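You operate a simulated robot arm through the tools that you are given. There is no shell and no other tool. Be economical: measure what you need, move in short steps, check, and stop when the job is done.

You run a simulated robot arm. Do the job below in one go: nothing can be reset, and whatever is moved stays where it is left.

Task
Vent the tyre to the pressure on the card and cap the valve.
Fine: close the tap under the dial before the chuck goes back on its post.
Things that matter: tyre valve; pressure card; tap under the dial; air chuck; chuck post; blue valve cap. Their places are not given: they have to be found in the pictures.

Only the result counts: the job must be done as asked and must still hold three seconds after the hand-in. Knocking over, shifting, dropping, spilling or breaking anything else fails it. A push-on lid holds only when it is set on centred and level and pressed home; a screw cap is set on level and turned clockwise until tight.

Robot
A 7-joint arm with a two-finger parallel gripper, fixed in place. Base frame: the origin is at the foot of the arm, x ahead of it, y to its left, z up. Readings come in m, rad, newtons and seconds.
Its first joint turns from -2.897 to 2.897 rad. Payload 4.4 kg.
The tool frame sits at the grasp point between the pads (the TCP): z along the fingers, y along the line on which they close. The tips reach 0.023 m beyond it. The gripper opens to 0.094 m. The fingers are 0.038 m wide and 0.01 m thick; the gripper's body (0.054 by 0.096 m) begins 0.039 m behind the TCP.
Orientation is told as [roll, pitch, yaw] about the base's x, y, z axes, in that order, counted from this pose: with the fingers straight down and closing along the base's y, the tool's x points along the base's -x, its y along +y and its z along -z.

Tools
- The arm moves only by the tool jog_arm. Its argument "series" is a list of rows, each an object of numbers (a shift or turn left out is 0, a gripper value left out holds the last): "dx", "dy", "dz": the shift along the tool's x, y, z in m; "wx", "wy", "wz": the turn, a rotation vector about the tool's x, y, z in rad; "hand": the opening, from 0 (shut) to 1 (fully open). In form: [{"dx": .., "dy": .., "dz": .., "wx": .., "wy": .., "wz": .., "hand": ..}, ...]. A call has 1 to 8 rows; each row is the pose to reach, as a shift and turn from the pose commanded when the call began, along the tool's axes at that moment. Rows are played at 5 a second. More than 0.05 m and 0.15 rad between two rows, or a gripper value outside its range, and nothing of the call is played. A pose out of reach is approached as far as the arm can. The call stops where the force on the tool passes 40 N (or 10 N more than at its start, if that is more) or the arm is blocked; 0.2 s more then pass. The fingers move at their own pace (about 0.072 m/s each) and stop on an object; they squeeze with about 44 N. The grip force told is the motor's: it shows also when the fingers shut on nothing. Time passes only in rows, and 0.2 s behind the last, so rows that repeat a pose let the fingers close. It gives the time, the measured TCP pose, the force on the tool (base axes), the opening and the grip force at its end, in the units of the frame above (readings bear some noise).
- Cameras (640 x 400 px; columns grow to the right, rows downward): "scene" is fixed at [0.2223, -0.4984, 1.5044]; the picture's right is [0.64, -0.77, 0.00], its down [-0.47, -0.39, -0.79] and it looks along [0.61, 0.50, -0.61] (base axes); focal length 318 px, centre (320, 200). "wrist" rides on the gripper at [-0.039, 0, -0.044] in the tool frame; the picture's right is [0.00, -1.00, 0.00], its down [0.97, 0.00, -0.24] and it looks along [0.24, 0.00, 0.97] (tool axes); focal length 218 px, centre (320, 200).
- grab_frame(camera): a new picture of that camera. No time passes.
- pixel_to_xyz(camera, pixels): for up to 12 pixels [column, row] of the newest picture of that camera ("zoom" is the newest enlarged one), the place [x, y, z] in the base frame of the surface seen there, good to about 0.002 m. No time passes.
- inspect(camera, box): a new picture of the part [left, top, right, bottom] of that camera's present view, enlarged. No time passes.
- close_job(): hands the job in; it is judged then, once.

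Go step by step. Measure first, check grasps and placings, and put right what went wrong. The budget is 80 turns and 38 pictures, counting those below and the enlarged ones. Unless the task says otherwise, let go and move clear before handing in.

The tools are called after ">>>" as name(argument=value, ...) on one line, values as JSON. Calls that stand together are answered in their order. jog_arm: Moves the arm, as the interface text tells. Its arguments: {"type":"object","properties":{"series":{"type":"array"}},"required":["series"]} The other tools are called the same way: grab_frame (camera) takes a picture; pixel_to_xyz (camera, pixels) gives the place of the surface under pixels of a picture; inspect (camera, box) takes an enlarged picture of a part of a camera's view; close_job () hands the job in.

At the start:

```text
time_s: 0.0
position: [0.72, 0.2127, 1.0923]
tool_rot: [-0.001, 0.0, 0.001]
contact_force: [-0.6, -0.2, 0.2]
finger_gap: 0.094
finger_force: 0.1
```

scene: 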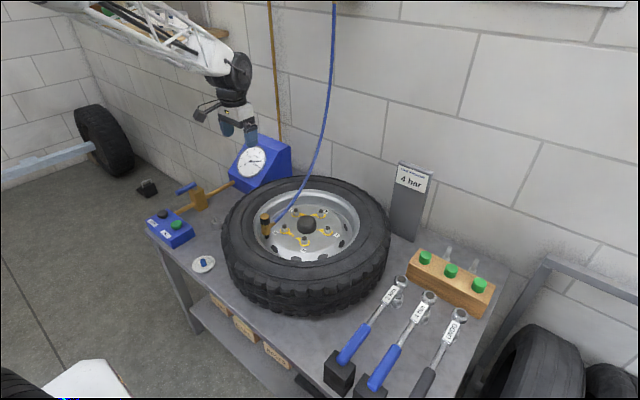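
wrist: 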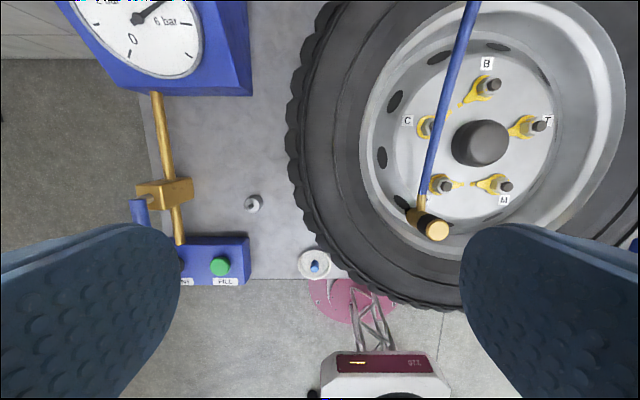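

The pictures show the dial, box with buttons (a green FILL and a dark one), brass tap, chuck on the tyre valve, a cap in a dish and the card "4 bar". I will look at these enlarged.

>>> inspect(camera="scene", box=[130, 130, 290, 280])

>>> inspect(camera="scene", box=[380, 150, 450, 210])

>>> inspect(camera="wrist", box=[60, 0, 360, 300])

```text
2.67 times, centred on (210, 205) of scene
```

zoom: 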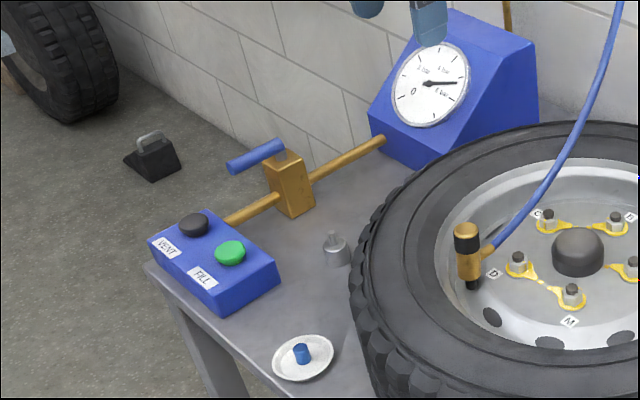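

```text
6.67 times, centred on (415, 180) of scene
```

zoom: 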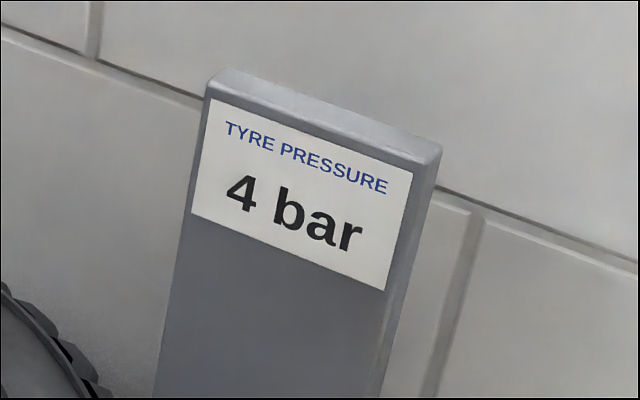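

```text
1.33 times, centred on (210, 150) of wrist
```

zoom: 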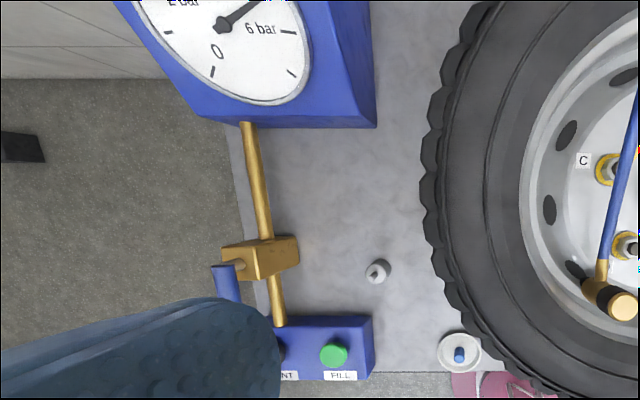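

Card says 4 bar. Next I need the dial scale and geometry; measuring key pixels and zooming on the dial.

>>> pixel_to_xyz(camera="wrist", pixels=[[221, 266], [140, 205], [165, 190], [155, 110], [177, 230], [252, 203], [315, 266], [304, 262], [437, 230], [418, 215], [422, 190], [160, 25]])

>>> inspect(camera="scene", box=[225, 138, 281, 180])

>>> inspect(camera="scene", box=[145, 170, 225, 260])

```text
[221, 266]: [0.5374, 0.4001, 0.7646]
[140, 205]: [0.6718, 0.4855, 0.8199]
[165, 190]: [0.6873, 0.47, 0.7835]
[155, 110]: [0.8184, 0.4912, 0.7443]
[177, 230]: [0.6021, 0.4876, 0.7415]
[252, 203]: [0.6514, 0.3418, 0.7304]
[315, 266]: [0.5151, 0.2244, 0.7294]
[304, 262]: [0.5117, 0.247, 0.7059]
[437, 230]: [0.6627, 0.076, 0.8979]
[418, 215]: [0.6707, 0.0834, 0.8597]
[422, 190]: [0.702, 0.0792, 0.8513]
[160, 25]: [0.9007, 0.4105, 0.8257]
```

```text
9.52 times, centred on (253, 159) of scene
```

zoom: 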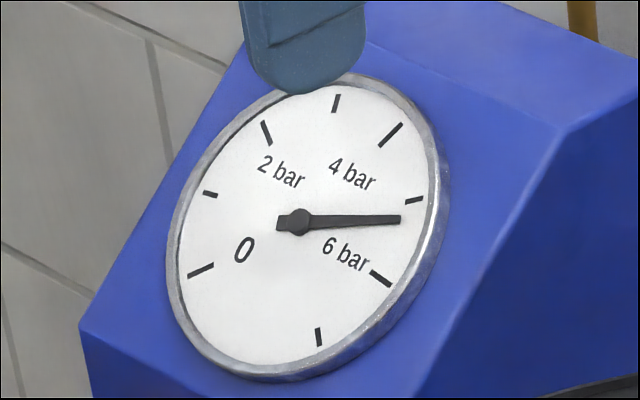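

```text
4.44 times, centred on (185, 215) of scene
```

zoom: 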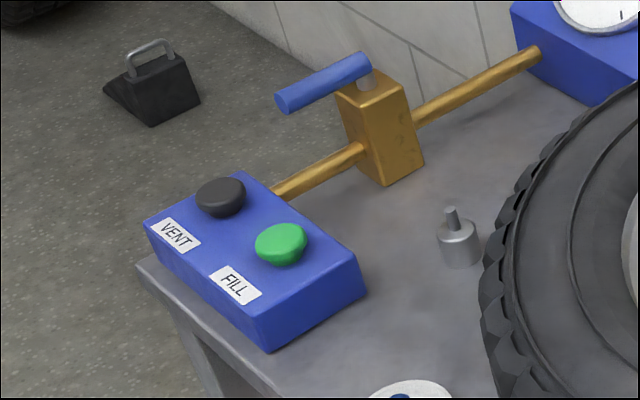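

Needle reads about 5.2 bar, must vent to 4. The tap lever lies along the pipe (open); the grey peg post is near (0.65, 0.34). Now measure the buttons, lever, and post in the scene zoom.

>>> pixel_to_xyz(camera="zoom", pixels=[[220, 188], [218, 210], [280, 238], [361, 62], [285, 98], [325, 75], [385, 82], [346, 92], [372, 105], [452, 212], [458, 232], [440, 150]])

>>> inspect(camera="scene", box=[235, 195, 315, 255])

```text
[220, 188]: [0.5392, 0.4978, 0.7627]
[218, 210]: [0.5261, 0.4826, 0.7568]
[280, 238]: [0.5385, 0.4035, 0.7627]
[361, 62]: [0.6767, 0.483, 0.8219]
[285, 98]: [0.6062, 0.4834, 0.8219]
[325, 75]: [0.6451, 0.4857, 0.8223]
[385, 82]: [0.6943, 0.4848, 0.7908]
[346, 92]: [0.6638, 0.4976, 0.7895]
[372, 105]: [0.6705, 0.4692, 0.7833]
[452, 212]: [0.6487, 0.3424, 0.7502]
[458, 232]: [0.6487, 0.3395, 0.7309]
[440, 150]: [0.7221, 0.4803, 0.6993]
```

```text
6.67 times, centred on (275, 225) of scene
```

zoom: 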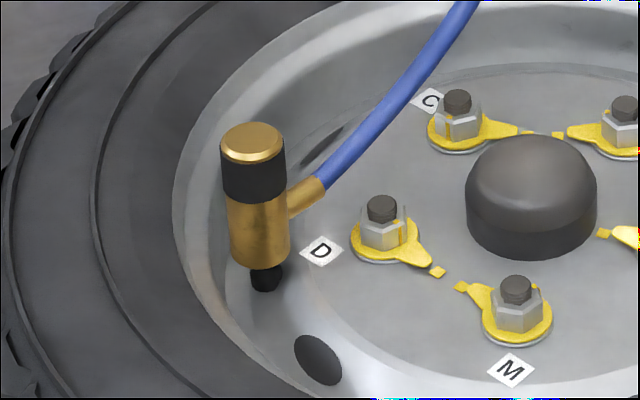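

Vent button is at about (0.537, 0.490, top 0.764). I move above it with the fingers shut.

>>> jog_arm(series=[{"dx": 0.026, "dy": 0.0396, "hand": 0}, {"dx": 0.052, "dy": 0.0792}, {"dx": 0.078, "dy": 0.1188}, {"dx": 0.104, "dy": 0.1584}, {"dx": 0.13, "dy": 0.198}, {"dx": 0.156, "dy": 0.2376}, {"dx": 0.183, "dy": 0.2773}, {"dx": 0.183, "dy": 0.2773}])

>>> jog_arm(series=[{"dz": 0.045}, {"dz": 0.09}, {"dz": 0.135}, {"dz": 0.18}, {"dz": 0.225}, {"dz": 0.26}, {"dz": 0.285}, {"dz": 0.285}])

>>> grab_frame(camera="scene")

```text
time_s: 1.8
position: [0.5375, 0.491, 1.0901]
tool_rot: [0.0, 0.002, 0.0]
contact_force: [-0.6, 0.4, -0.1]
finger_gap: 0.0
finger_force: 43.5
```

```text
time_s: 3.6
position: [0.5375, 0.4904, 0.8063]
tool_rot: [0.0, 0.0, 0.0]
contact_force: [-0.3, 0.9, 0.7]
finger_gap: 0.0
finger_force: 42.6
```

```text
29 pictures are left
```

scene: 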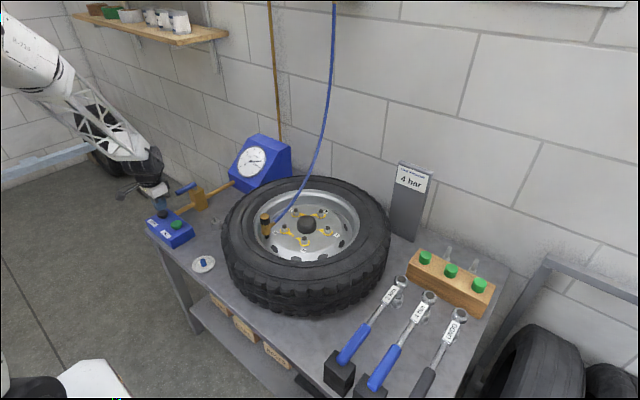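

Finger tips sit ~2 cm over the dark VENT button (157,214). A short press and release, then read the dial.

>>> jog_arm(series=[{"dz": 0.015}, {"dz": 0.023}, {"dz": 0.025}, {"dz": 0.01}])

>>> inspect(camera="scene", box=[225, 138, 281, 180])

```text
time_s: 4.6
position: [0.5387, 0.4907, 0.7959]
tool_rot: [0.0, 0.001, 0.001]
contact_force: [-0.1, 0.8, -0.7]
finger_gap: 0.0
finger_force: 42.5
```

```text
9.52 times, centred on (253, 159) of scene
```

zoom: 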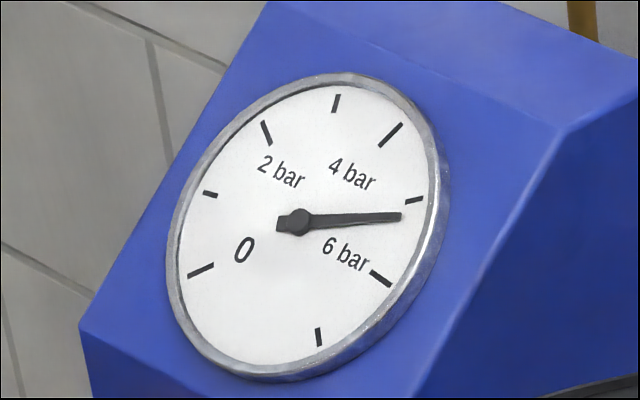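

The needle tip crept only from row 219 to 216, so the press works slightly. Press and hold for about a second.

>>> jog_arm(series=[{"dz": 0.015}, {"dz": 0.017}, {"dz": 0.017}, {"dz": 0.017}, {"dz": 0.017}, {"dz": 0.0}])

>>> inspect(camera="scene", box=[225, 138, 281, 180])

```text
time_s: 6.0
position: [0.538, 0.4918, 0.7949]
tool_rot: [0.001, -0.003, -0.001]
contact_force: [-0.6, -0.7, 0.3]
finger_gap: 0.0001
finger_force: 42.6
```

```text
9.52 times, centred on (253, 159) of scene
```

zoom: 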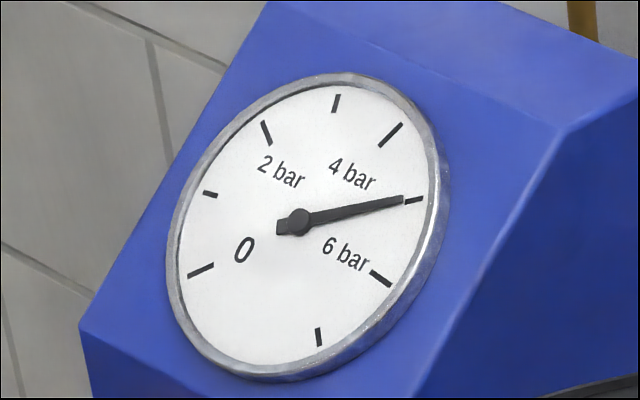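

Needle is now at about 5.0, dropping ~0.2–0.25 bar per second of press. Press and hold for ~2.4 s, then check.

>>> jog_arm(series=[{"dz": 0.015}, {"dz": 0.018}, {"dz": 0.018}, {"dz": 0.018}, {"dz": 0.018}, {"dz": 0.018}, {"dz": 0.018}, {"dz": 0.018}])

>>> jog_arm(series=[{"dz": 0.0}, {"dz": 0.0}, {"dz": -0.018}])

>>> inspect(camera="scene", box=[225, 138, 281, 180])

```text
time_s: 7.8
position: [0.5389, 0.4914, 0.7793]
tool_rot: [0.001, 0.001, -0.001]
contact_force: [-4.9, 2.8, 23.5]
finger_gap: 0.0
finger_force: 42.7
```

```text
time_s: 8.6
position: [0.5386, 0.4913, 0.7976]
tool_rot: [-0.001, 0.001, -0.001]
contact_force: [-0.6, -0.4, -0.1]
finger_gap: 0.0001
finger_force: 42.3
```

```text
9.52 times, centred on (253, 159) of scene
```

zoom: 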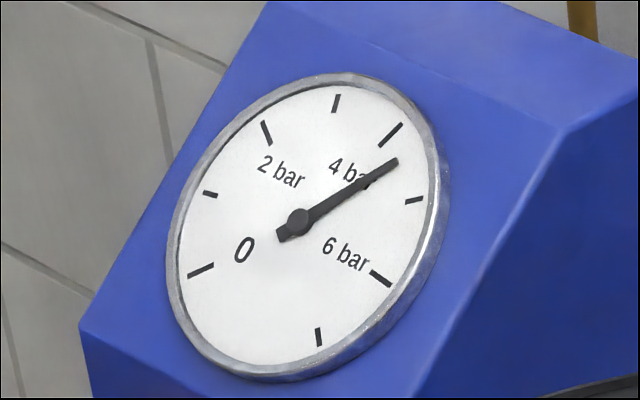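

Needle is at about 4.35. Same short press as before (worth ~0.2 bar) plus one row.

>>> jog_arm(series=[{"dz": 0.015}, {"dz": 0.018}, {"dz": 0.018}, {"dz": 0.018}, {"dz": 0.018}, {"dz": 0.0}])

>>> inspect(camera="scene", box=[225, 138, 281, 180])

```text
time_s: 10.0
position: [0.5386, 0.4919, 0.7959]
tool_rot: [0.0, 0.0, -0.001]
contact_force: [-0.5, 0.0, -0.7]
finger_gap: 0.0002
finger_force: 42.5
```

```text
9.52 times, centred on (253, 159) of scene
```

zoom: 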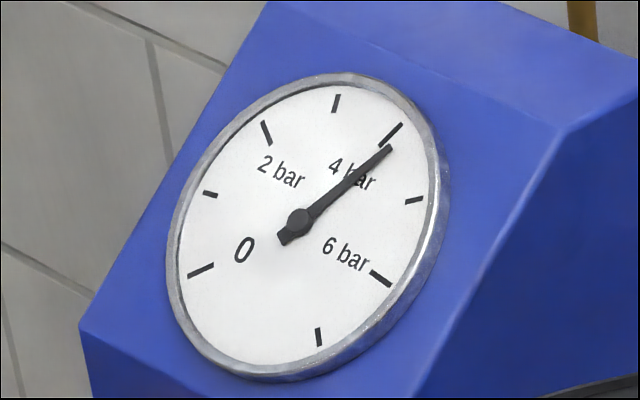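

Needle tip (388,148) vs the 4 tick (391,135): about 4.1 bar. A half-length press.

>>> jog_arm(series=[{"dz": 0.015}, {"dz": 0.018}, {"dz": 0.018}, {"dz": 0.0}])

>>> inspect(camera="scene", box=[225, 138, 281, 180])

```text
time_s: 11.0
position: [0.5375, 0.4895, 0.7956]
tool_rot: [-0.002, -0.001, 0.001]
contact_force: [0.1, 0.1, 0.1]
finger_gap: 0.0
finger_force: 42.3
```

```text
9.52 times, centred on (253, 159) of scene
```

zoom: 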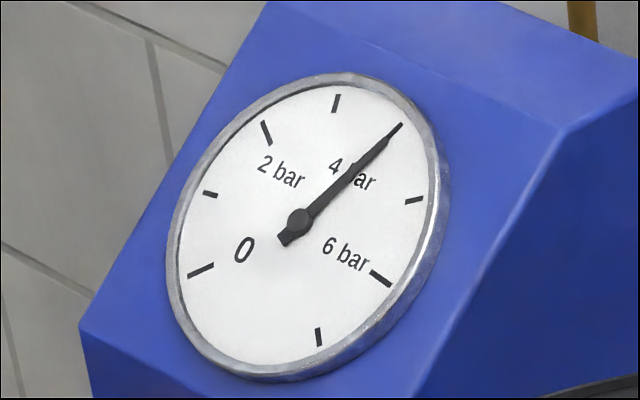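

Needle is exactly on the 4 tick. Now the tap: lever along x from 0.606 to 0.68 at y≈0.485, z≈0.813; I rise, open and come over the lever.

>>> jog_arm(series=[{"dz": -0.04}, {"dz": -0.075, "hand": 0.5}, {"dz": -0.075, "dx": -0.045, "dy": -0.003}, {"dz": -0.075, "dx": -0.087, "dy": -0.006}, {"dz": -0.05, "dx": -0.087, "dy": -0.006}, {"dz": -0.02, "dx": -0.087, "dy": -0.006}, {"dz": -0.02, "dx": -0.087, "dy": -0.006}])

>>> inspect(camera="scene", box=[125, 150, 225, 230])

```text
time_s: 12.6
position: [0.6273, 0.4847, 0.8139]
tool_rot: [-0.001, 0.0, 0.001]
contact_force: [-0.2, -0.3, -0.1]
finger_gap: 0.0471
finger_force: 0.0
```

```text
5.00 times, centred on (175, 190) of scene
```

zoom: 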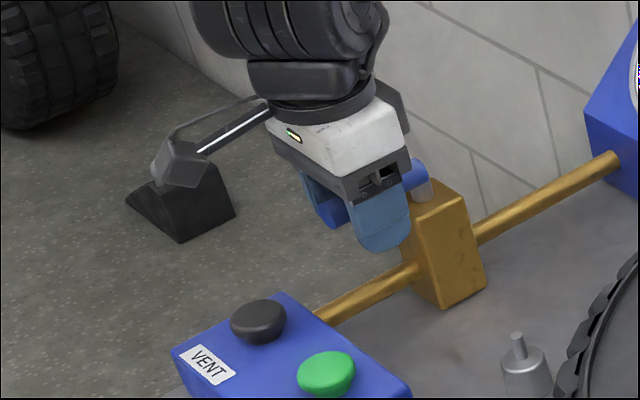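

Fingers straddle the blue lever. Close and try clockwise (seen from above) by 0.42 rad about the stem at (0.68, 0.485).

>>> jog_arm(series=[{"hand": 0}, {"hand": 0}, {"hand": 0}, {"dx": -0.0005, "dy": 0.0074, "wz": 0.14}, {"dx": -0.0021, "dy": 0.0146, "wz": 0.28}, {"dx": -0.0046, "dy": 0.0216, "wz": 0.42}])

>>> inspect(camera="scene", box=[125, 150, 225, 230])

```text
time_s: 13.8
position: [0.6271, 0.4925, 0.8142]
tool_rot: [-0.006, 0.002, -0.22]
contact_force: [-7.8, -28.1, 15.8]
finger_gap: 0.0279
finger_force: 45.2
stopped in row 5: the force on the tool passed its limit (the readings are from after the stop); the commanded pose is now the measured one
```

```text
5.00 times, centred on (175, 190) of scene
```

zoom: 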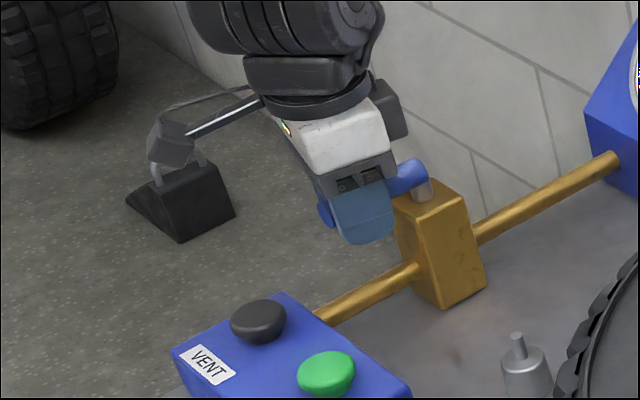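

The clockwise turn was blocked (28 N, gap 0.028: lever hardly moved). I open, square up again and will try the other way.

>>> jog_arm(series=[{"hand": 0.5}, {"hand": 0.5, "dx": -0.0008, "dy": -0.004, "wz": -0.11}, {"dx": -0.0017, "dy": -0.0076, "wz": -0.22}, {"dx": -0.0017, "dy": -0.0076, "wz": -0.22}])

>>> inspect(camera="scene", box=[125, 150, 225, 230])

```text
time_s: 14.8
position: [0.6262, 0.4843, 0.8134]
tool_rot: [-0.003, 0.004, 0.003]
contact_force: [0.5, -0.3, -0.4]
finger_gap: 0.0472
finger_force: 0.1
```

```text
5.00 times, centred on (175, 190) of scene
```

zoom: 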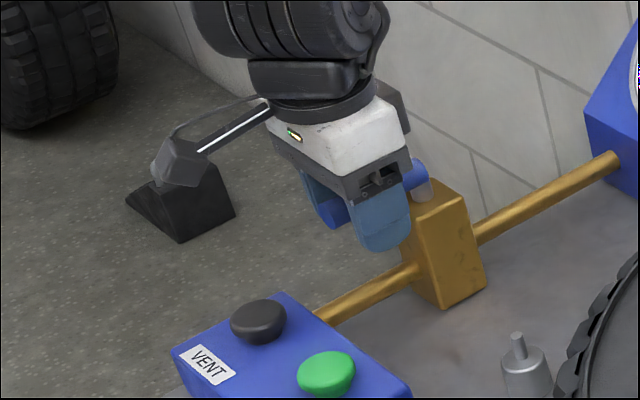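

Lever is back as it was. Now close and turn counter-clockwise.

>>> jog_arm(series=[{"hand": 0}, {"hand": 0}, {"hand": 0}, {"dx": -0.0005, "dy": -0.0074, "wz": -0.14}, {"dx": -0.0021, "dy": -0.0146, "wz": -0.28}, {"dx": -0.0046, "dy": -0.0216, "wz": -0.42}])

```text
time_s: 15.6
position: [0.6273, 0.4878, 0.8138]
tool_rot: [0.0, 0.002, 0.033]
contact_force: [6.0, 37.7, -15.5]
finger_gap: 0.0214
finger_force: 44.8
stopped in row 4: the force on the tool passed its limit (the readings are from after the stop); the commanded pose is now the measured one
```

The lever's real centre is y≈0.4878 (fingers settled there), so misalignment ate up the force limit. Re-centre there, slightly further out, and retry counter-clockwise.

>>> jog_arm(series=[{"hand": 0.5}, {"hand": 0.5}, {"hand": 0.5, "dx": 0.009, "dy": 0.0, "wz": 0.033}, {"hand": 0.2, "dx": 0.009, "wz": 0.033}, {"hand": 0, "dx": 0.009, "wz": 0.033}, {"hand": 0, "dx": 0.009, "wz": 0.033}])

```text
time_s: 17.0
position: [0.6197, 0.4854, 0.8151]
tool_rot: [-0.002, 0.002, -0.002]
contact_force: [1.0, 28.8, -6.8]
finger_gap: 0.0228
finger_force: 44.9
```

Force +29 N sideways with no clear offset; I open to see where the commanded pose truly lies.

>>> jog_arm(series=[{"hand": 0.5}, {"hand": 0.5}, {"hand": 0.5}])

>>> grab_frame(camera="wrist")

```text
time_s: 17.8
position: [0.6184, 0.4838, 0.8146]
tool_rot: [-0.005, 0.001, -0.003]
contact_force: [0.5, 0.1, -0.2]
finger_gap: 0.047
finger_force: 0.0
```

```text
20 pictures are left
```

wrist: 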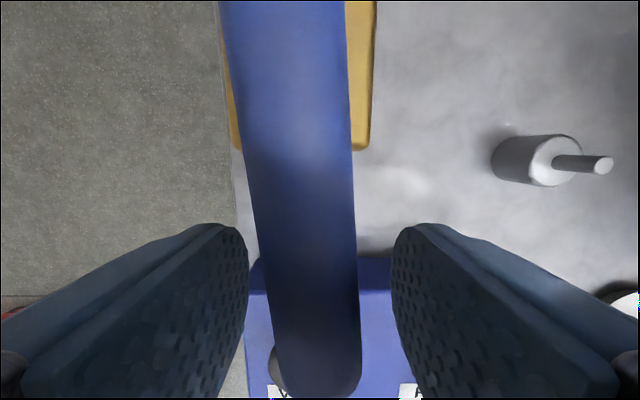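

The wrist view shows the lever is already skewed ~0.07 rad counter-clockwise (top column 284, end column 317), so that direction works, against friction. Re-align near its end for more leverage and turn slowly.

>>> jog_arm(series=[{"dx": 0.0052, "dy": 0.0009, "wz": -0.073, "hand": 0.5}, {"dx": 0.0052, "dy": 0.0009, "wz": -0.073, "hand": 0}, {"dx": 0.0052, "dy": 0.0009, "wz": -0.073}, {"dx": 0.0052, "dy": 0.0009, "wz": -0.073}, {"dx": 0.0049, "dy": -0.0022, "wz": -0.12}, {"dx": 0.0044, "dy": -0.0055, "wz": -0.17}, {"dx": 0.0038, "dy": -0.0088, "wz": -0.22}, {"dx": 0.003, "dy": -0.0121, "wz": -0.27}])

```text
time_s: 19.6
position: [0.6154, 0.4731, 0.8139]
tool_rot: [-0.001, 0.004, 0.268]
contact_force: [11.9, 4.0, 0.5]
finger_gap: 0.0205
finger_force: 45.3
```

The lever follows (yaw 0.268, low side force). Continue around the arc.

>>> jog_arm(series=[{"dx": -0.0002, "dy": -0.0053, "wz": -0.08}, {"dx": -0.001, "dy": -0.0106, "wz": -0.16}, {"dx": -0.0022, "dy": -0.0158, "wz": -0.24}, {"dx": -0.0038, "dy": -0.0209, "wz": -0.32}, {"dx": -0.0057, "dy": -0.0258, "wz": -0.4}, {"dx": -0.008, "dy": -0.0307, "wz": -0.48}, {"dx": -0.0106, "dy": -0.0353, "wz": -0.56}, {"dx": -0.0136, "dy": -0.0397, "wz": -0.64}])

```text
time_s: 21.4
position: [0.6383, 0.4386, 0.8152]
tool_rot: [0.0, 0.005, 0.909]
contact_force: [-6.0, 23.9, 8.7]
finger_gap: 0.0204
finger_force: 44.9
```

Lever at 0.91 rad, going well. Continue to about 1.55 rad.

>>> jog_arm(series=[{"dx": -0.001, "dy": -0.0053, "wz": -0.08}, {"dx": -0.0025, "dy": -0.0106, "wz": -0.16}, {"dx": -0.004, "dy": -0.0158, "wz": -0.24}, {"dx": -0.0056, "dy": -0.0207, "wz": -0.32}, {"dx": -0.0075, "dy": -0.0256, "wz": -0.4}, {"dx": -0.0097, "dy": -0.0303, "wz": -0.48}, {"dx": -0.0123, "dy": -0.0348, "wz": -0.56}, {"dx": -0.0153, "dy": -0.0391, "wz": -0.64}])

```text
time_s: 22.1
position: [0.6475, 0.4322, 0.8149]
tool_rot: [0.0, 0.007, 1.085]
contact_force: [-14.2, -2.1, 11.0]
finger_gap: 0.0207
finger_force: 44.5
stopped in row 3: the force on the tool passed its limit (the readings are from after the stop); the commanded pose is now the measured one
```

Stopped at 1.09 rad by force. Open, let stresses go, and look.

>>> jog_arm(series=[{"hand": 0.45}, {"hand": 0.45}])

>>> grab_frame(camera="wrist")

```text
time_s: 22.7
position: [0.6474, 0.4319, 0.8143]
tool_rot: [0.002, 0.007, 1.084]
contact_force: [0.1, 0.0, -1.0]
finger_gap: 0.0423
finger_force: 0.1
```

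```text
19 pictures are left
```

wrist: 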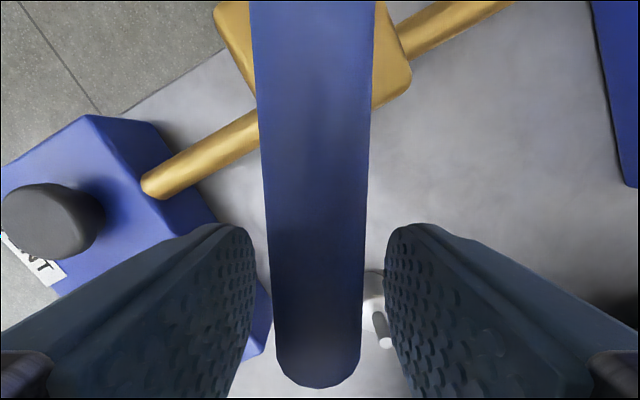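

Lever is aligned in the fingers at ~1.08 rad. Grip again and carry on, gently.

>>> jog_arm(series=[{"hand": 0}, {"hand": 0}, {"dx": 0, "dy": -0.0033, "wz": -0.05}, {"dx": -0.0003, "dy": -0.0066, "wz": -0.1}, {"dx": -0.0007, "dy": -0.0099, "wz": -0.15}, {"dx": -0.0013, "dy": -0.0131, "wz": -0.2}, {"dx": -0.002, "dy": -0.0163, "wz": -0.25}, {"dx": -0.0029, "dy": -0.0195, "wz": -0.3}])

```text
time_s: 24.5
position: [0.666, 0.4243, 0.8156]
tool_rot: [0.003, 0.007, 1.386]
contact_force: [-11.6, 17.8, -8.8]
finger_gap: 0.0203
finger_force: 45.0
```

At 1.386 rad now. Continue to about 1.6 until it stops.

>>> jog_arm(series=[{"dx": -0.0005, "dy": -0.0033, "wz": -0.05}, {"dx": -0.001, "dy": -0.0066, "wz": -0.1}, {"dx": -0.0015, "dy": -0.0099, "wz": -0.15}, {"dx": -0.002, "dy": -0.0125, "wz": -0.19}, {"dx": -0.002, "dy": -0.0145, "wz": -0.22}])

>>> jog_arm(series=[{"hand": 0.45}, {"hand": 0.45}])

>>> grab_frame(camera="wrist")

```text
time_s: 25.6
position: [0.6776, 0.4246, 0.8147]
tool_rot: [0.005, 0.008, 1.575]
contact_force: [-20.5, -8.1, 12.4]
finger_gap: 0.0204
finger_force: 45.2
stopped in row 5: the force on the tool passed its limit (the readings are from after the stop); the commanded pose is now the measured one
```

```text
time_s: 26.2
position: [0.6786, 0.4253, 0.8145]
tool_rot: [0.004, 0.005, 1.572]
contact_force: [-0.4, -0.1, -0.3]
finger_gap: 0.0423
finger_force: 0.1
```

```text
18 pictures are left
```

wrist: 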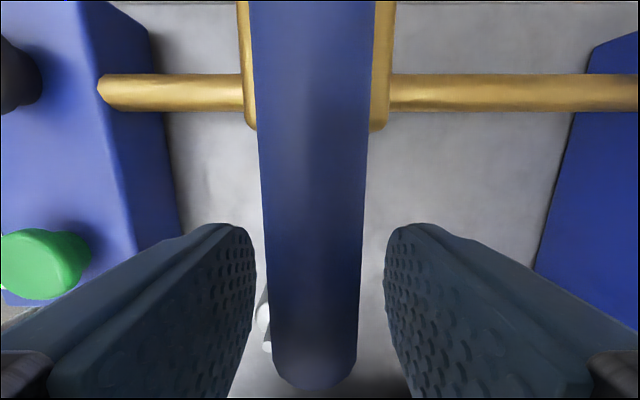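

The lever is now perpendicular to the pipe: tap closed. Rise and turn back to yaw 0, then measure the chuck.

>>> jog_arm(series=[{"dz": -0.045}, {"dz": -0.09}, {"dz": -0.135}, {"dz": -0.18}, {"dz": -0.225, "wz": 0.14}, {"dz": -0.24, "dx": 0.03, "wz": 0.28}, {"dz": -0.24, "dx": 0.06, "wz": 0.42}, {"dz": -0.24, "dx": 0.09, "wz": 0.56}])

>>> jog_arm(series=[{"wz": 0.145}, {"wz": 0.29}, {"wz": 0.435}, {"wz": 0.58}, {"wz": 0.725}, {"wz": 0.87}, {"wz": 1.012}, {"wz": 1.012, "hand": 0.6}])

>>> inspect(camera="scene", box=[235, 120, 355, 250])

>>> pixel_to_xyz(camera="zoom", pixels=[[161, 298], [152, 312], [160, 325], [164, 345], [162, 360], [185, 322], [195, 312], [220, 290], [270, 240], [310, 160], [340, 80], [352, 5]])

```text
time_s: 28.0
position: [0.6805, 0.3372, 1.0523]
tool_rot: [0.002, 0.009, 1.012]
contact_force: [0.2, 1.0, -0.1]
finger_gap: 0.0425
finger_force: 0.0
```

```text
time_s: 29.8
position: [0.6809, 0.3369, 1.0542]
tool_rot: [-0.006, 0.006, -0.001]
contact_force: [-0.5, -0.1, 0.2]
finger_gap: 0.0565
finger_force: 0.0
```

```text
3.08 times, centred on (295, 185) of scene
```

zoom: 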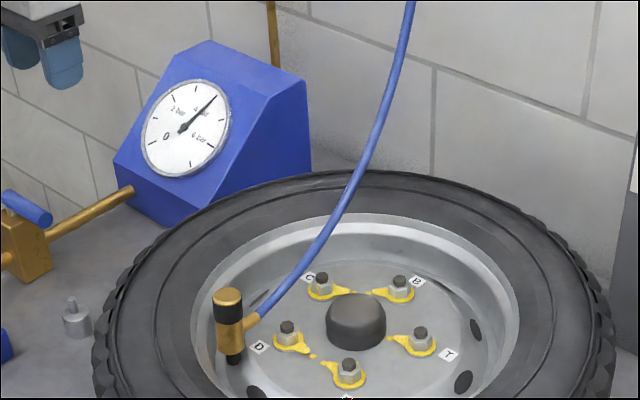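

```text
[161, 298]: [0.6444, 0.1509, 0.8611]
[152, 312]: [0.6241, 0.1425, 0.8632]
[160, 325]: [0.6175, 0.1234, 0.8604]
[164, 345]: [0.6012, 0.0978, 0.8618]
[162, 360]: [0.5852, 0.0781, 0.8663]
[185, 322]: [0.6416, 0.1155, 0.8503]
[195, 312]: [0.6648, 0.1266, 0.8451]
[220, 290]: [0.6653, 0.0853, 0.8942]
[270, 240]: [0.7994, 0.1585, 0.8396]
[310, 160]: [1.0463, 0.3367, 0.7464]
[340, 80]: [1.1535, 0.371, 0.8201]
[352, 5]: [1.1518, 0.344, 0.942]
```

Dial still at 4. My pixels missed the chuck; measure again at top (228,296), body, hose and post.

>>> pixel_to_xyz(camera="zoom", pixels=[[228, 296], [228, 315], [230, 340], [232, 352], [234, 361], [252, 321], [275, 303], [305, 268], [335, 220], [366, 160], [390, 90], [407, 10]])

>>> pixel_to_xyz(camera="zoom", pixels=[[218, 296], [238, 296], [228, 290], [228, 302], [216, 340], [244, 340], [71, 299], [72, 305], [74, 312], [76, 322], [62, 322], [90, 322]])

>>> grab_frame(camera="wrist")

```text
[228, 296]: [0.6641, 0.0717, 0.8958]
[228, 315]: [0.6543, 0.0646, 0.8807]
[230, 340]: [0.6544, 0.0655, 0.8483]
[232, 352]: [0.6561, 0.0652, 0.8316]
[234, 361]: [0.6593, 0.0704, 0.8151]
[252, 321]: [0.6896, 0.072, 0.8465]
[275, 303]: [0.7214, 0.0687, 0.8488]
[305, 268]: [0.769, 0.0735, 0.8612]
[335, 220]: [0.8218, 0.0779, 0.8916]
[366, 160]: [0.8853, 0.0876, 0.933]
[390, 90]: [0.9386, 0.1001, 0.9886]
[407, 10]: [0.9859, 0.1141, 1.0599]
```

```text
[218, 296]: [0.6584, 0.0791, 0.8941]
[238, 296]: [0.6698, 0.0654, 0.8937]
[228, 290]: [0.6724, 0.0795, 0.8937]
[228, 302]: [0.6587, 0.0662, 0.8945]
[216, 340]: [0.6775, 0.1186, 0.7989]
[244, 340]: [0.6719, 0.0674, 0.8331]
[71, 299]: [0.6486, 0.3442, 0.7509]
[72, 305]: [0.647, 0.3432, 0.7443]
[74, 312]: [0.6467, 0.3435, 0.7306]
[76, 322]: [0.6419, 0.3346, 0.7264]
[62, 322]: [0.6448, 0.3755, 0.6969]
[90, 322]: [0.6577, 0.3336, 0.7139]
```

```text
16 pictures are left
```

wrist: 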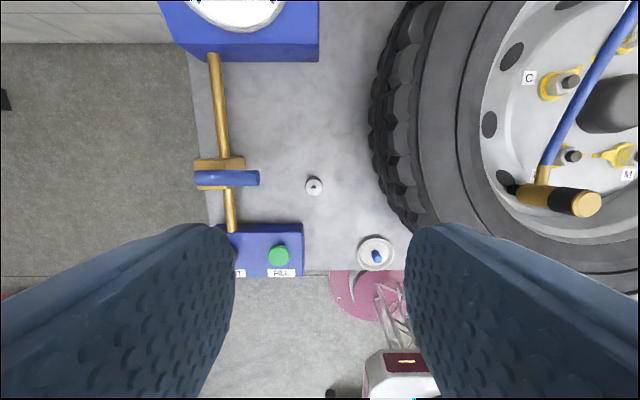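

Chuck axis is ≈(0.665, 0.072), z 0.826–0.895; post axis ≈(0.6487, 0.343), tip z 0.751. Move over the chuck at z≈1.0.

>>> jog_arm(series=[{"dx": 0.003, "dy": -0.045, "hand": 0.45}, {"dx": 0.006, "dy": -0.09}, {"dx": 0.009, "dy": -0.135}, {"dx": 0.012, "dy": -0.18}, {"dx": 0.015, "dy": -0.225}, {"dx": 0.0159, "dy": -0.2649, "dz": 0.02}, {"dx": 0.0159, "dy": -0.2649, "dz": 0.06}, {"dx": 0.0159, "dy": -0.2649, "dz": 0.06}])

>>> grab_frame(camera="wrist")

>>> pixel_to_xyz(camera="wrist", pixels=[[320, 240], [320, 250], [320, 260], [310, 250], [330, 250]])

```text
time_s: 31.6
position: [0.6627, 0.0708, 0.9982]
tool_rot: [-0.007, 0.004, 0.001]
contact_force: [-0.1, 0.3, 0.3]
finger_gap: 0.0423
finger_force: 0.0
```

```text
15 pictures are left
```

wrist: 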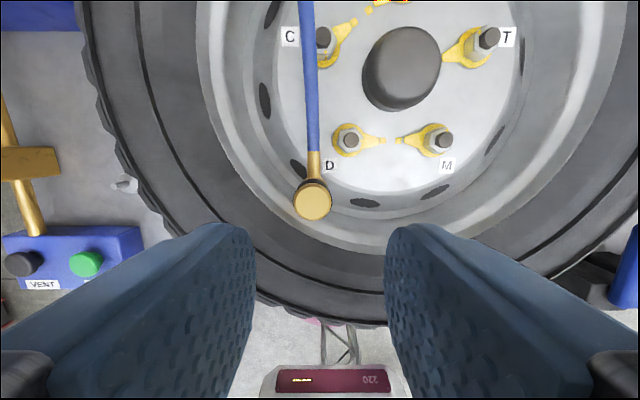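

```text
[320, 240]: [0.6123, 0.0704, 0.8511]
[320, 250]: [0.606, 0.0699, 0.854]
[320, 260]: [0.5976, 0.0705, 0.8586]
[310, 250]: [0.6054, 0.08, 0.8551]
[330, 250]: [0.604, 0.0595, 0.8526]
```

Chuck top is at (312,200) in the wrist view; fix its centre.

>>> pixel_to_xyz(camera="wrist", pixels=[[312, 200], [297, 200], [327, 200], [312, 186], [312, 215]])

```text
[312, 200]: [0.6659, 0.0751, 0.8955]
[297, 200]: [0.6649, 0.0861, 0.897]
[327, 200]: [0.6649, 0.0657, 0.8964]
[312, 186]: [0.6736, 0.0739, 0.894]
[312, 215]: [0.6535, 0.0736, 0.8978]
```

Chuck centre ≈(0.665, 0.074). Descend around its top part to TCP z≈0.88 and close.

>>> jog_arm(series=[{"dx": -0.0015, "dy": 0.0027}, {"dx": -0.0015, "dy": 0.0027, "dz": 0.04}, {"dx": -0.0015, "dy": 0.0027, "dz": 0.08}, {"dx": -0.0015, "dy": 0.0027, "dz": 0.105}, {"dx": -0.0015, "dy": 0.0027, "dz": 0.116}, {"dx": -0.0015, "dy": 0.0027, "dz": 0.116}])

>>> jog_arm(series=[{"hand": 0}, {"hand": 0}, {"hand": 0}])

```text
time_s: 33.0
position: [0.6638, 0.0731, 0.8818]
tool_rot: [-0.005, 0.006, 0.001]
contact_force: [0.5, -0.3, 0.2]
finger_gap: 0.0419
finger_force: 0.1
```

```text
time_s: 33.8
position: [0.6641, 0.0737, 0.88]
tool_rot: [-0.005, 0.005, 0.001]
contact_force: [0.7, 15.0, -1.7]
finger_gap: 0.0263
finger_force: 44.1
```

Gripped (gap 0.026, diameter of the chuck); a slight +y side force, so ease 1.5 mm to +y and pull straight up.

>>> jog_arm(series=[{"dy": 0.0015}, {"dy": 0.0015, "dz": -0.004}, {"dy": 0.0015, "dz": -0.01}, {"dy": 0.0015, "dz": -0.02}, {"dy": 0.0015, "dz": -0.035}, {"dy": 0.0015, "dz": -0.05}, {"dy": 0.0015, "dz": -0.07}, {"dy": 0.0015, "dz": -0.09}])

>>> grab_frame(camera="scene")

```text
time_s: 35.6
position: [0.6665, 0.0745, 0.97]
tool_rot: [-0.004, 0.007, 0.001]
contact_force: [-0.1, 0.8, -2.4]
finger_gap: 0.0261
finger_force: 43.9
```

```text
14 pictures are left
```

scene: 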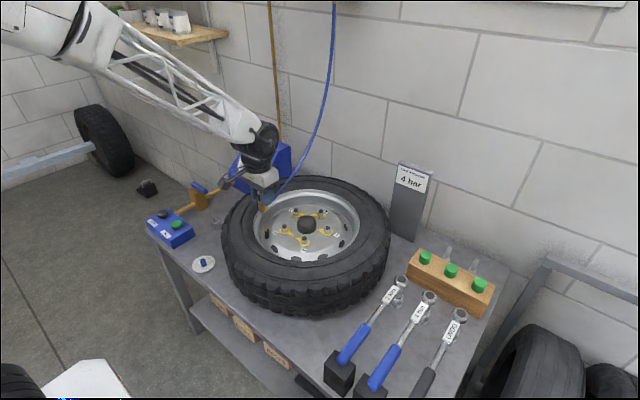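

The chuck came off. Look closely to measure the chuck's lower end and the now free valve.

>>> inspect(camera="scene", box=[235, 170, 315, 250])

```text
5.00 times, centred on (275, 210) of scene
```

zoom: 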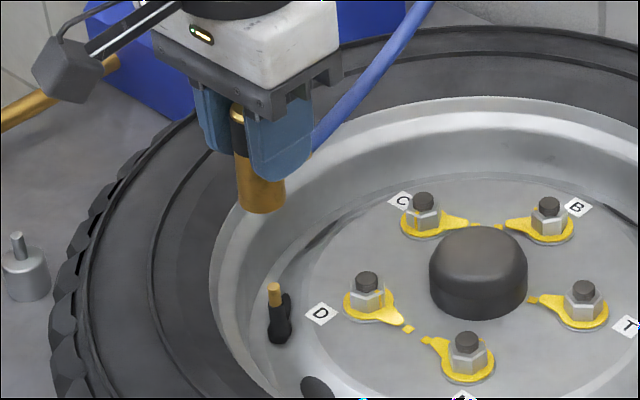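

>>> pixel_to_xyz(camera="zoom", pixels=[[262, 210], [261, 195], [240, 202], [285, 198], [274, 286], [275, 295], [275, 303], [277, 310], [18, 237], [19, 248], [25, 262], [40, 295]])

```text
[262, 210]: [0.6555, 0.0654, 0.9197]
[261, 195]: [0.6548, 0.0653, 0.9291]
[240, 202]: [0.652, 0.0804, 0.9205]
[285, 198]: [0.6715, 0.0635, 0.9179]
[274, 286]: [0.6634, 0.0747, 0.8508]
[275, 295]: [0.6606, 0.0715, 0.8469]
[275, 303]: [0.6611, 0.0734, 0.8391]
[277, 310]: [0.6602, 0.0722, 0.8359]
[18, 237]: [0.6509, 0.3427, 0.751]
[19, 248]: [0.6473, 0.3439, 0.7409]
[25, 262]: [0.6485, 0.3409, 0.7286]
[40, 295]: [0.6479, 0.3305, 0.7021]
```

Valve tip is at (0.664, 0.0745, 0.852); the chuck's lower end is 0.052 m below the TCP. Carry it over to the post (0.649, 0.343), staying high over the tyre.

>>> jog_arm(series=[{"dz": -0.035}, {"dz": -0.035, "dx": 0.003, "dy": 0.045}, {"dz": -0.035, "dx": 0.006, "dy": 0.09}, {"dz": -0.035, "dx": 0.009, "dy": 0.135}, {"dz": -0.035, "dx": 0.012, "dy": 0.18}, {"dz": -0.035, "dx": 0.015, "dy": 0.225}, {"dz": -0.035, "dx": 0.0165, "dy": 0.2687}, {"dz": -0.035, "dx": 0.0165, "dy": 0.2687}])

>>> jog_arm(series=[{"dz": 0.045}, {"dz": 0.09}, {"dz": 0.135}, {"dz": 0.175}, {"dz": 0.175}])

>>> inspect(camera="scene", box=[180, 180, 250, 240])

```text
time_s: 37.4
position: [0.6518, 0.3469, 1.0004]
tool_rot: [-0.005, 0.005, -0.002]
contact_force: [-1.1, 0.0, -1.8]
finger_gap: 0.0263
finger_force: 43.7
```

```text
time_s: 38.6
position: [0.6507, 0.3456, 0.8291]
tool_rot: [-0.006, 0.006, 0.002]
contact_force: [-0.7, 0.4, -1.2]
finger_gap: 0.0263
finger_force: 44.1
```

```text
6.67 times, centred on (215, 210) of scene
```

zoom: 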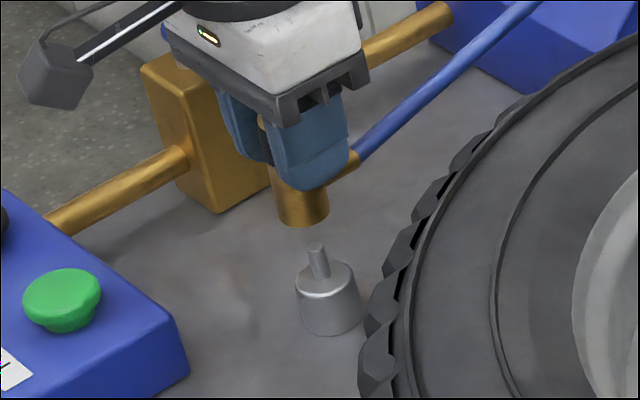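

Chuck hangs close over the peg. Measure the chuck's lower rim against the peg in the zoom.

>>> pixel_to_xyz(camera="zoom", pixels=[[302, 224], [280, 217], [325, 219], [302, 205], [315, 246], [312, 260], [327, 260], [320, 262], [300, 285], [358, 285], [328, 298], [322, 275]])

```text
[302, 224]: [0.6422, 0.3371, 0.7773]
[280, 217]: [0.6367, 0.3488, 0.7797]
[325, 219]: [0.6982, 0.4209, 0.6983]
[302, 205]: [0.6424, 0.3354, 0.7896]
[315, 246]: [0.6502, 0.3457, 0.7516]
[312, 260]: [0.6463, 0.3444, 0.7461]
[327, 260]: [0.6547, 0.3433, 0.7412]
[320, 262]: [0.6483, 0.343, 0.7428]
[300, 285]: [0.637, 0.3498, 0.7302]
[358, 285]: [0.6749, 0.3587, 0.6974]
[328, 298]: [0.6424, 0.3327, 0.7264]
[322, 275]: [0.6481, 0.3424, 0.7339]
```

Estimated chuck axis (0.648, 0.348) against peg (0.650, 0.347): shift +2 mm in x, then descend gently, feeling for contact.

>>> jog_arm(series=[{"dx": -0.0021}, {"dx": -0.0021, "dz": 0.012}, {"dx": -0.0021, "dz": 0.022}, {"dx": -0.0021, "dz": 0.028}, {"dx": -0.0021, "dz": 0.034}, {"dx": -0.0021, "dz": 0.04}, {"dx": -0.0021, "dz": 0.045}])

>>> inspect(camera="scene", box=[180, 180, 250, 240])

```text
time_s: 40.4
position: [0.6506, 0.3435, 0.784]
tool_rot: [-0.006, 0.006, 0.002]
contact_force: [-7.8, 16.0, 0.9]
finger_gap: 0.0264
finger_force: 43.8
stopped in row 7: the force on the tool passed its limit (the readings are from after the stop); the commanded pose is now the measured one
```

```text
6.67 times, centred on (215, 210) of scene
```

zoom: 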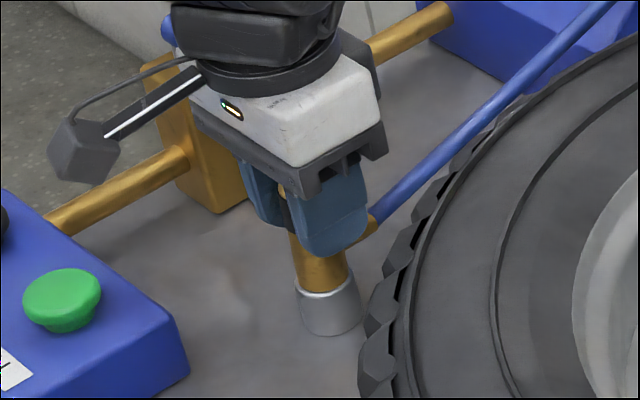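

The chuck sits on the post's shoulder, peg inside (stopped at TCP 0.784). Release and rise straight up.

>>> jog_arm(series=[{"hand": 0.45}, {"hand": 0.45}, {"dz": -0.02}, {"dz": -0.06}, {"dz": -0.1}, {"dz": -0.14}, {"dz": -0.18}, {"dz": -0.22}])

>>> grab_frame(camera="wrist")

>>> inspect(camera="scene", box=[165, 180, 265, 280])

```text
time_s: 42.2
position: [0.651, 0.3438, 1.0046]
tool_rot: [-0.006, 0.006, 0.001]
contact_force: [-0.1, 0.1, -0.1]
finger_gap: 0.0418
finger_force: 0.0
```

```text
10 pictures are left
```

wrist: 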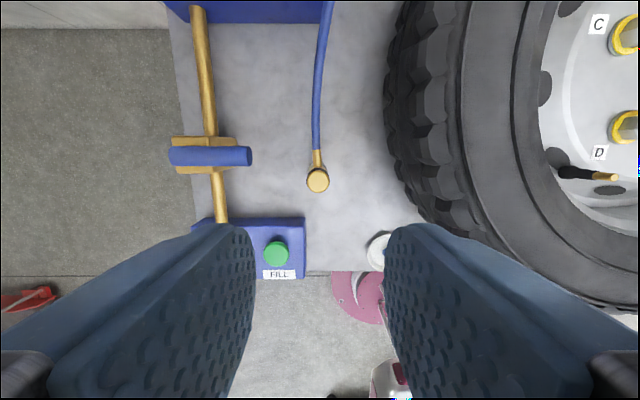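

```text
4.00 times, centred on (215, 230) of scene
```

zoom: 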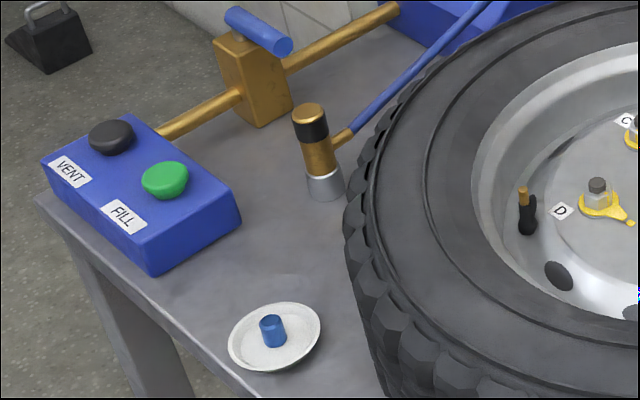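

Chuck stands on its post. Now the cap: enlarge it and measure.

>>> inspect(camera="scene", box=[186, 248, 222, 278])

```text
13.33 times, centred on (204, 263) of scene
```

zoom: 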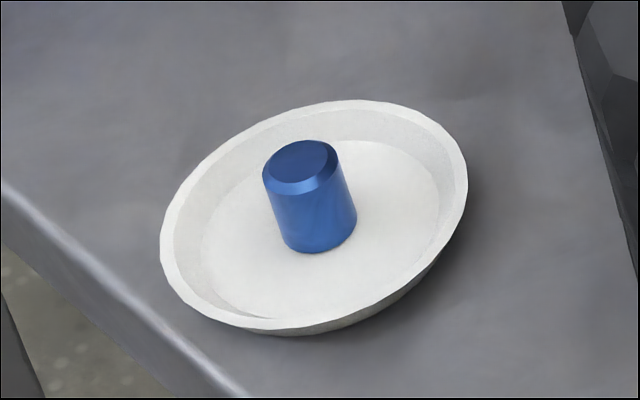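

>>> pixel_to_xyz(camera="zoom", pixels=[[303, 160], [270, 165], [334, 160], [303, 148], [300, 180], [315, 215], [318, 245], [240, 220], [390, 190], [250, 280], [380, 105], [210, 313]])

```text
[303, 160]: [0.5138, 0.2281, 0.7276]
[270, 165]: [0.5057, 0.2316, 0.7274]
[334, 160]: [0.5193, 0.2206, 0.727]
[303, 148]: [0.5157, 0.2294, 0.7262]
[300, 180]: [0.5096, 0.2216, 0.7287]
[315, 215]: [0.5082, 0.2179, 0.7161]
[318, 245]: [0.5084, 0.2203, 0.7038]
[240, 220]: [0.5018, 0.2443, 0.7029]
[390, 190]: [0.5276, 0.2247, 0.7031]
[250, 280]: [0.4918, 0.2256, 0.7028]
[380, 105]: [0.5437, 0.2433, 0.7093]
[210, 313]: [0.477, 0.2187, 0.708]
```

Cap axis ≈(0.513, 0.227), top z 0.728, closed end up. Move above it, fingers half open, and check with the wrist camera.

>>> jog_arm(series=[{"dx": 0.035, "dy": -0.03}, {"dx": 0.07, "dy": -0.06}, {"dx": 0.105, "dy": -0.09}, {"dx": 0.138, "dy": -0.1168}, {"dx": 0.138, "dy": -0.1168, "dz": 0.05}, {"dx": 0.138, "dy": -0.1168, "dz": 0.1}, {"dx": 0.138, "dy": -0.1168, "dz": 0.15}, {"dx": 0.138, "dy": -0.1168, "dz": 0.19}])

>>> grab_frame(camera="wrist")

```text
time_s: 44.0
position: [0.5104, 0.2299, 0.8162]
tool_rot: [-0.006, 0.006, 0.002]
contact_force: [-0.4, 0.1, 0.0]
finger_gap: 0.0425
finger_force: 0.1
```

```text
7 pictures are left
```

wrist: 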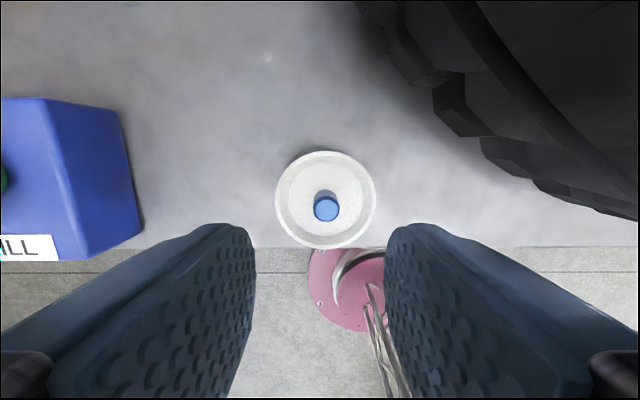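

Cap top is at (327,208). Query its centre.

>>> pixel_to_xyz(camera="wrist", pixels=[[327, 208], [318, 208], [336, 208], [327, 200], [327, 217]])

```text
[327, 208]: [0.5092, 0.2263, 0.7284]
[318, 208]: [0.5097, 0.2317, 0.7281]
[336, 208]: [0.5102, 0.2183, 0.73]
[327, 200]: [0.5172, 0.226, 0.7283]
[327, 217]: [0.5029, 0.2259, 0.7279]
```

Centre is 4 mm to −y and 1 mm ahead of the TCP. Correct (and take out the small tilt), descend to z≈0.738 and close.

>>> jog_arm(series=[{"dx": -0.001, "dy": -0.004, "wx": -0.006, "wy": -0.006}, {"dx": -0.001, "dy": -0.004, "dz": 0.04, "wx": -0.006, "wy": -0.006}, {"dx": -0.001, "dy": -0.004, "dz": 0.07, "wx": -0.006, "wy": -0.006}, {"dx": -0.001, "dy": -0.004, "dz": 0.078, "wx": -0.006, "wy": -0.006}, {"dx": -0.001, "dy": -0.004, "dz": 0.078, "wx": -0.006, "wy": -0.006}])

>>> jog_arm(series=[{"hand": 0}, {"hand": 0}, {"hand": 0}])

```text
time_s: 45.2
position: [0.5123, 0.2229, 0.7378]
tool_rot: [0.001, -0.003, 0.0]
contact_force: [-0.4, 0.5, -0.2]
finger_gap: 0.0424
finger_force: 0.1
```

```text
time_s: 46.0
position: [0.5126, 0.2224, 0.7373]
tool_rot: [0.003, -0.001, 0.001]
contact_force: [-0.3, 5.0, 0.8]
finger_gap: 0.0158
finger_force: 43.6
```

Cap gripped (0.0158). Lift straight up, then carry toward the valve.

>>> jog_arm(series=[{"dz": -0.02}, {"dz": -0.06}, {"dz": -0.105}, {"dz": -0.15}, {"dz": -0.195}, {"dz": -0.24}, {"dz": -0.24, "dx": -0.03, "dy": -0.03}, {"dz": -0.24, "dx": -0.06, "dy": -0.06}])

>>> jog_arm(series=[{"dx": -0.03, "dy": -0.03}, {"dx": -0.06, "dy": -0.06}, {"dx": -0.091, "dy": -0.0875}, {"dx": -0.091, "dy": -0.0875}])

```text
time_s: 47.8
position: [0.5759, 0.1603, 0.9791]
tool_rot: [0.001, -0.001, 0.003]
contact_force: [0.2, -0.1, 0.1]
finger_gap: 0.0157
finger_force: 43.7
```

```text
time_s: 48.8
position: [0.6655, 0.0725, 0.9771]
tool_rot: [0.001, -0.002, 0.002]
contact_force: [0.7, 0.6, -0.2]
finger_gap: 0.016
finger_force: 43.9
```

At the valve's side. Wind back the wrist counter-clockwise by 1.2 rad so there is room for screwing, then lower to just above the valve.

>>> jog_arm(series=[{"wz": -0.148}, {"wz": -0.296}, {"wz": -0.444}, {"wz": -0.592}, {"wz": -0.74}, {"wz": -0.888}, {"wz": -1.036}, {"wz": -1.18}])

>>> jog_arm(series=[{"dz": 0.04, "wz": -0.14}, {"dz": 0.073, "wz": -0.28}, {"dz": 0.073, "wz": -0.39}, {"dz": 0.073, "wz": -0.39}])

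>>> inspect(camera="scene", box=[245, 195, 301, 240])

```text
time_s: 50.6
position: [0.6637, 0.075, 0.9778]
tool_rot: [-0.001, -0.003, 1.184]
contact_force: [0.6, 0.5, -0.4]
finger_gap: 0.0157
finger_force: 44.4
```

```text
time_s: 51.6
position: [0.6637, 0.0747, 0.9042]
tool_rot: [-0.001, -0.003, 1.572]
contact_force: [1.6, -0.1, 0.8]
finger_gap: 0.0158
finger_force: 44.4
```

```text
8.89 times, centred on (273, 218) of scene
```

zoom: 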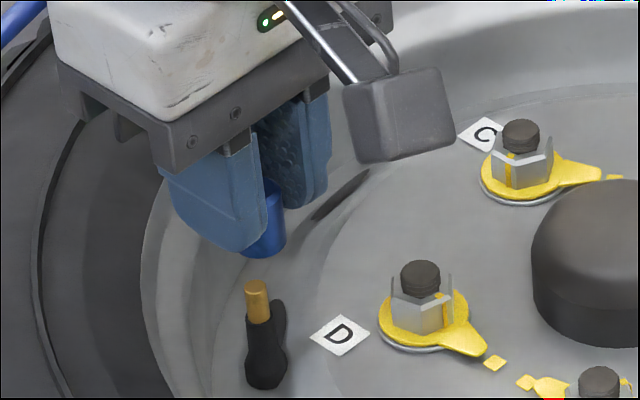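

Check cap against valve in this zoom by coordinates.

>>> pixel_to_xyz(camera="zoom", pixels=[[272, 245], [265, 250], [280, 240], [283, 230], [276, 215], [257, 286], [250, 300], [257, 300], [264, 300], [259, 315], [255, 283], [247, 300]])

```text
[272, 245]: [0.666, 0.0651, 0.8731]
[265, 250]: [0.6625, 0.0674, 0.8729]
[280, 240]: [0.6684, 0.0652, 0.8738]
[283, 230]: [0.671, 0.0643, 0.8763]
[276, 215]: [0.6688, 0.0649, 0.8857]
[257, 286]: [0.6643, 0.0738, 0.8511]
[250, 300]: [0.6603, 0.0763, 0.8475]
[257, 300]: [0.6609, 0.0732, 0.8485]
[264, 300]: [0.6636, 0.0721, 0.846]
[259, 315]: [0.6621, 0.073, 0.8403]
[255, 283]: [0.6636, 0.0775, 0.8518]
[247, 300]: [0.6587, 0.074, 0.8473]
```

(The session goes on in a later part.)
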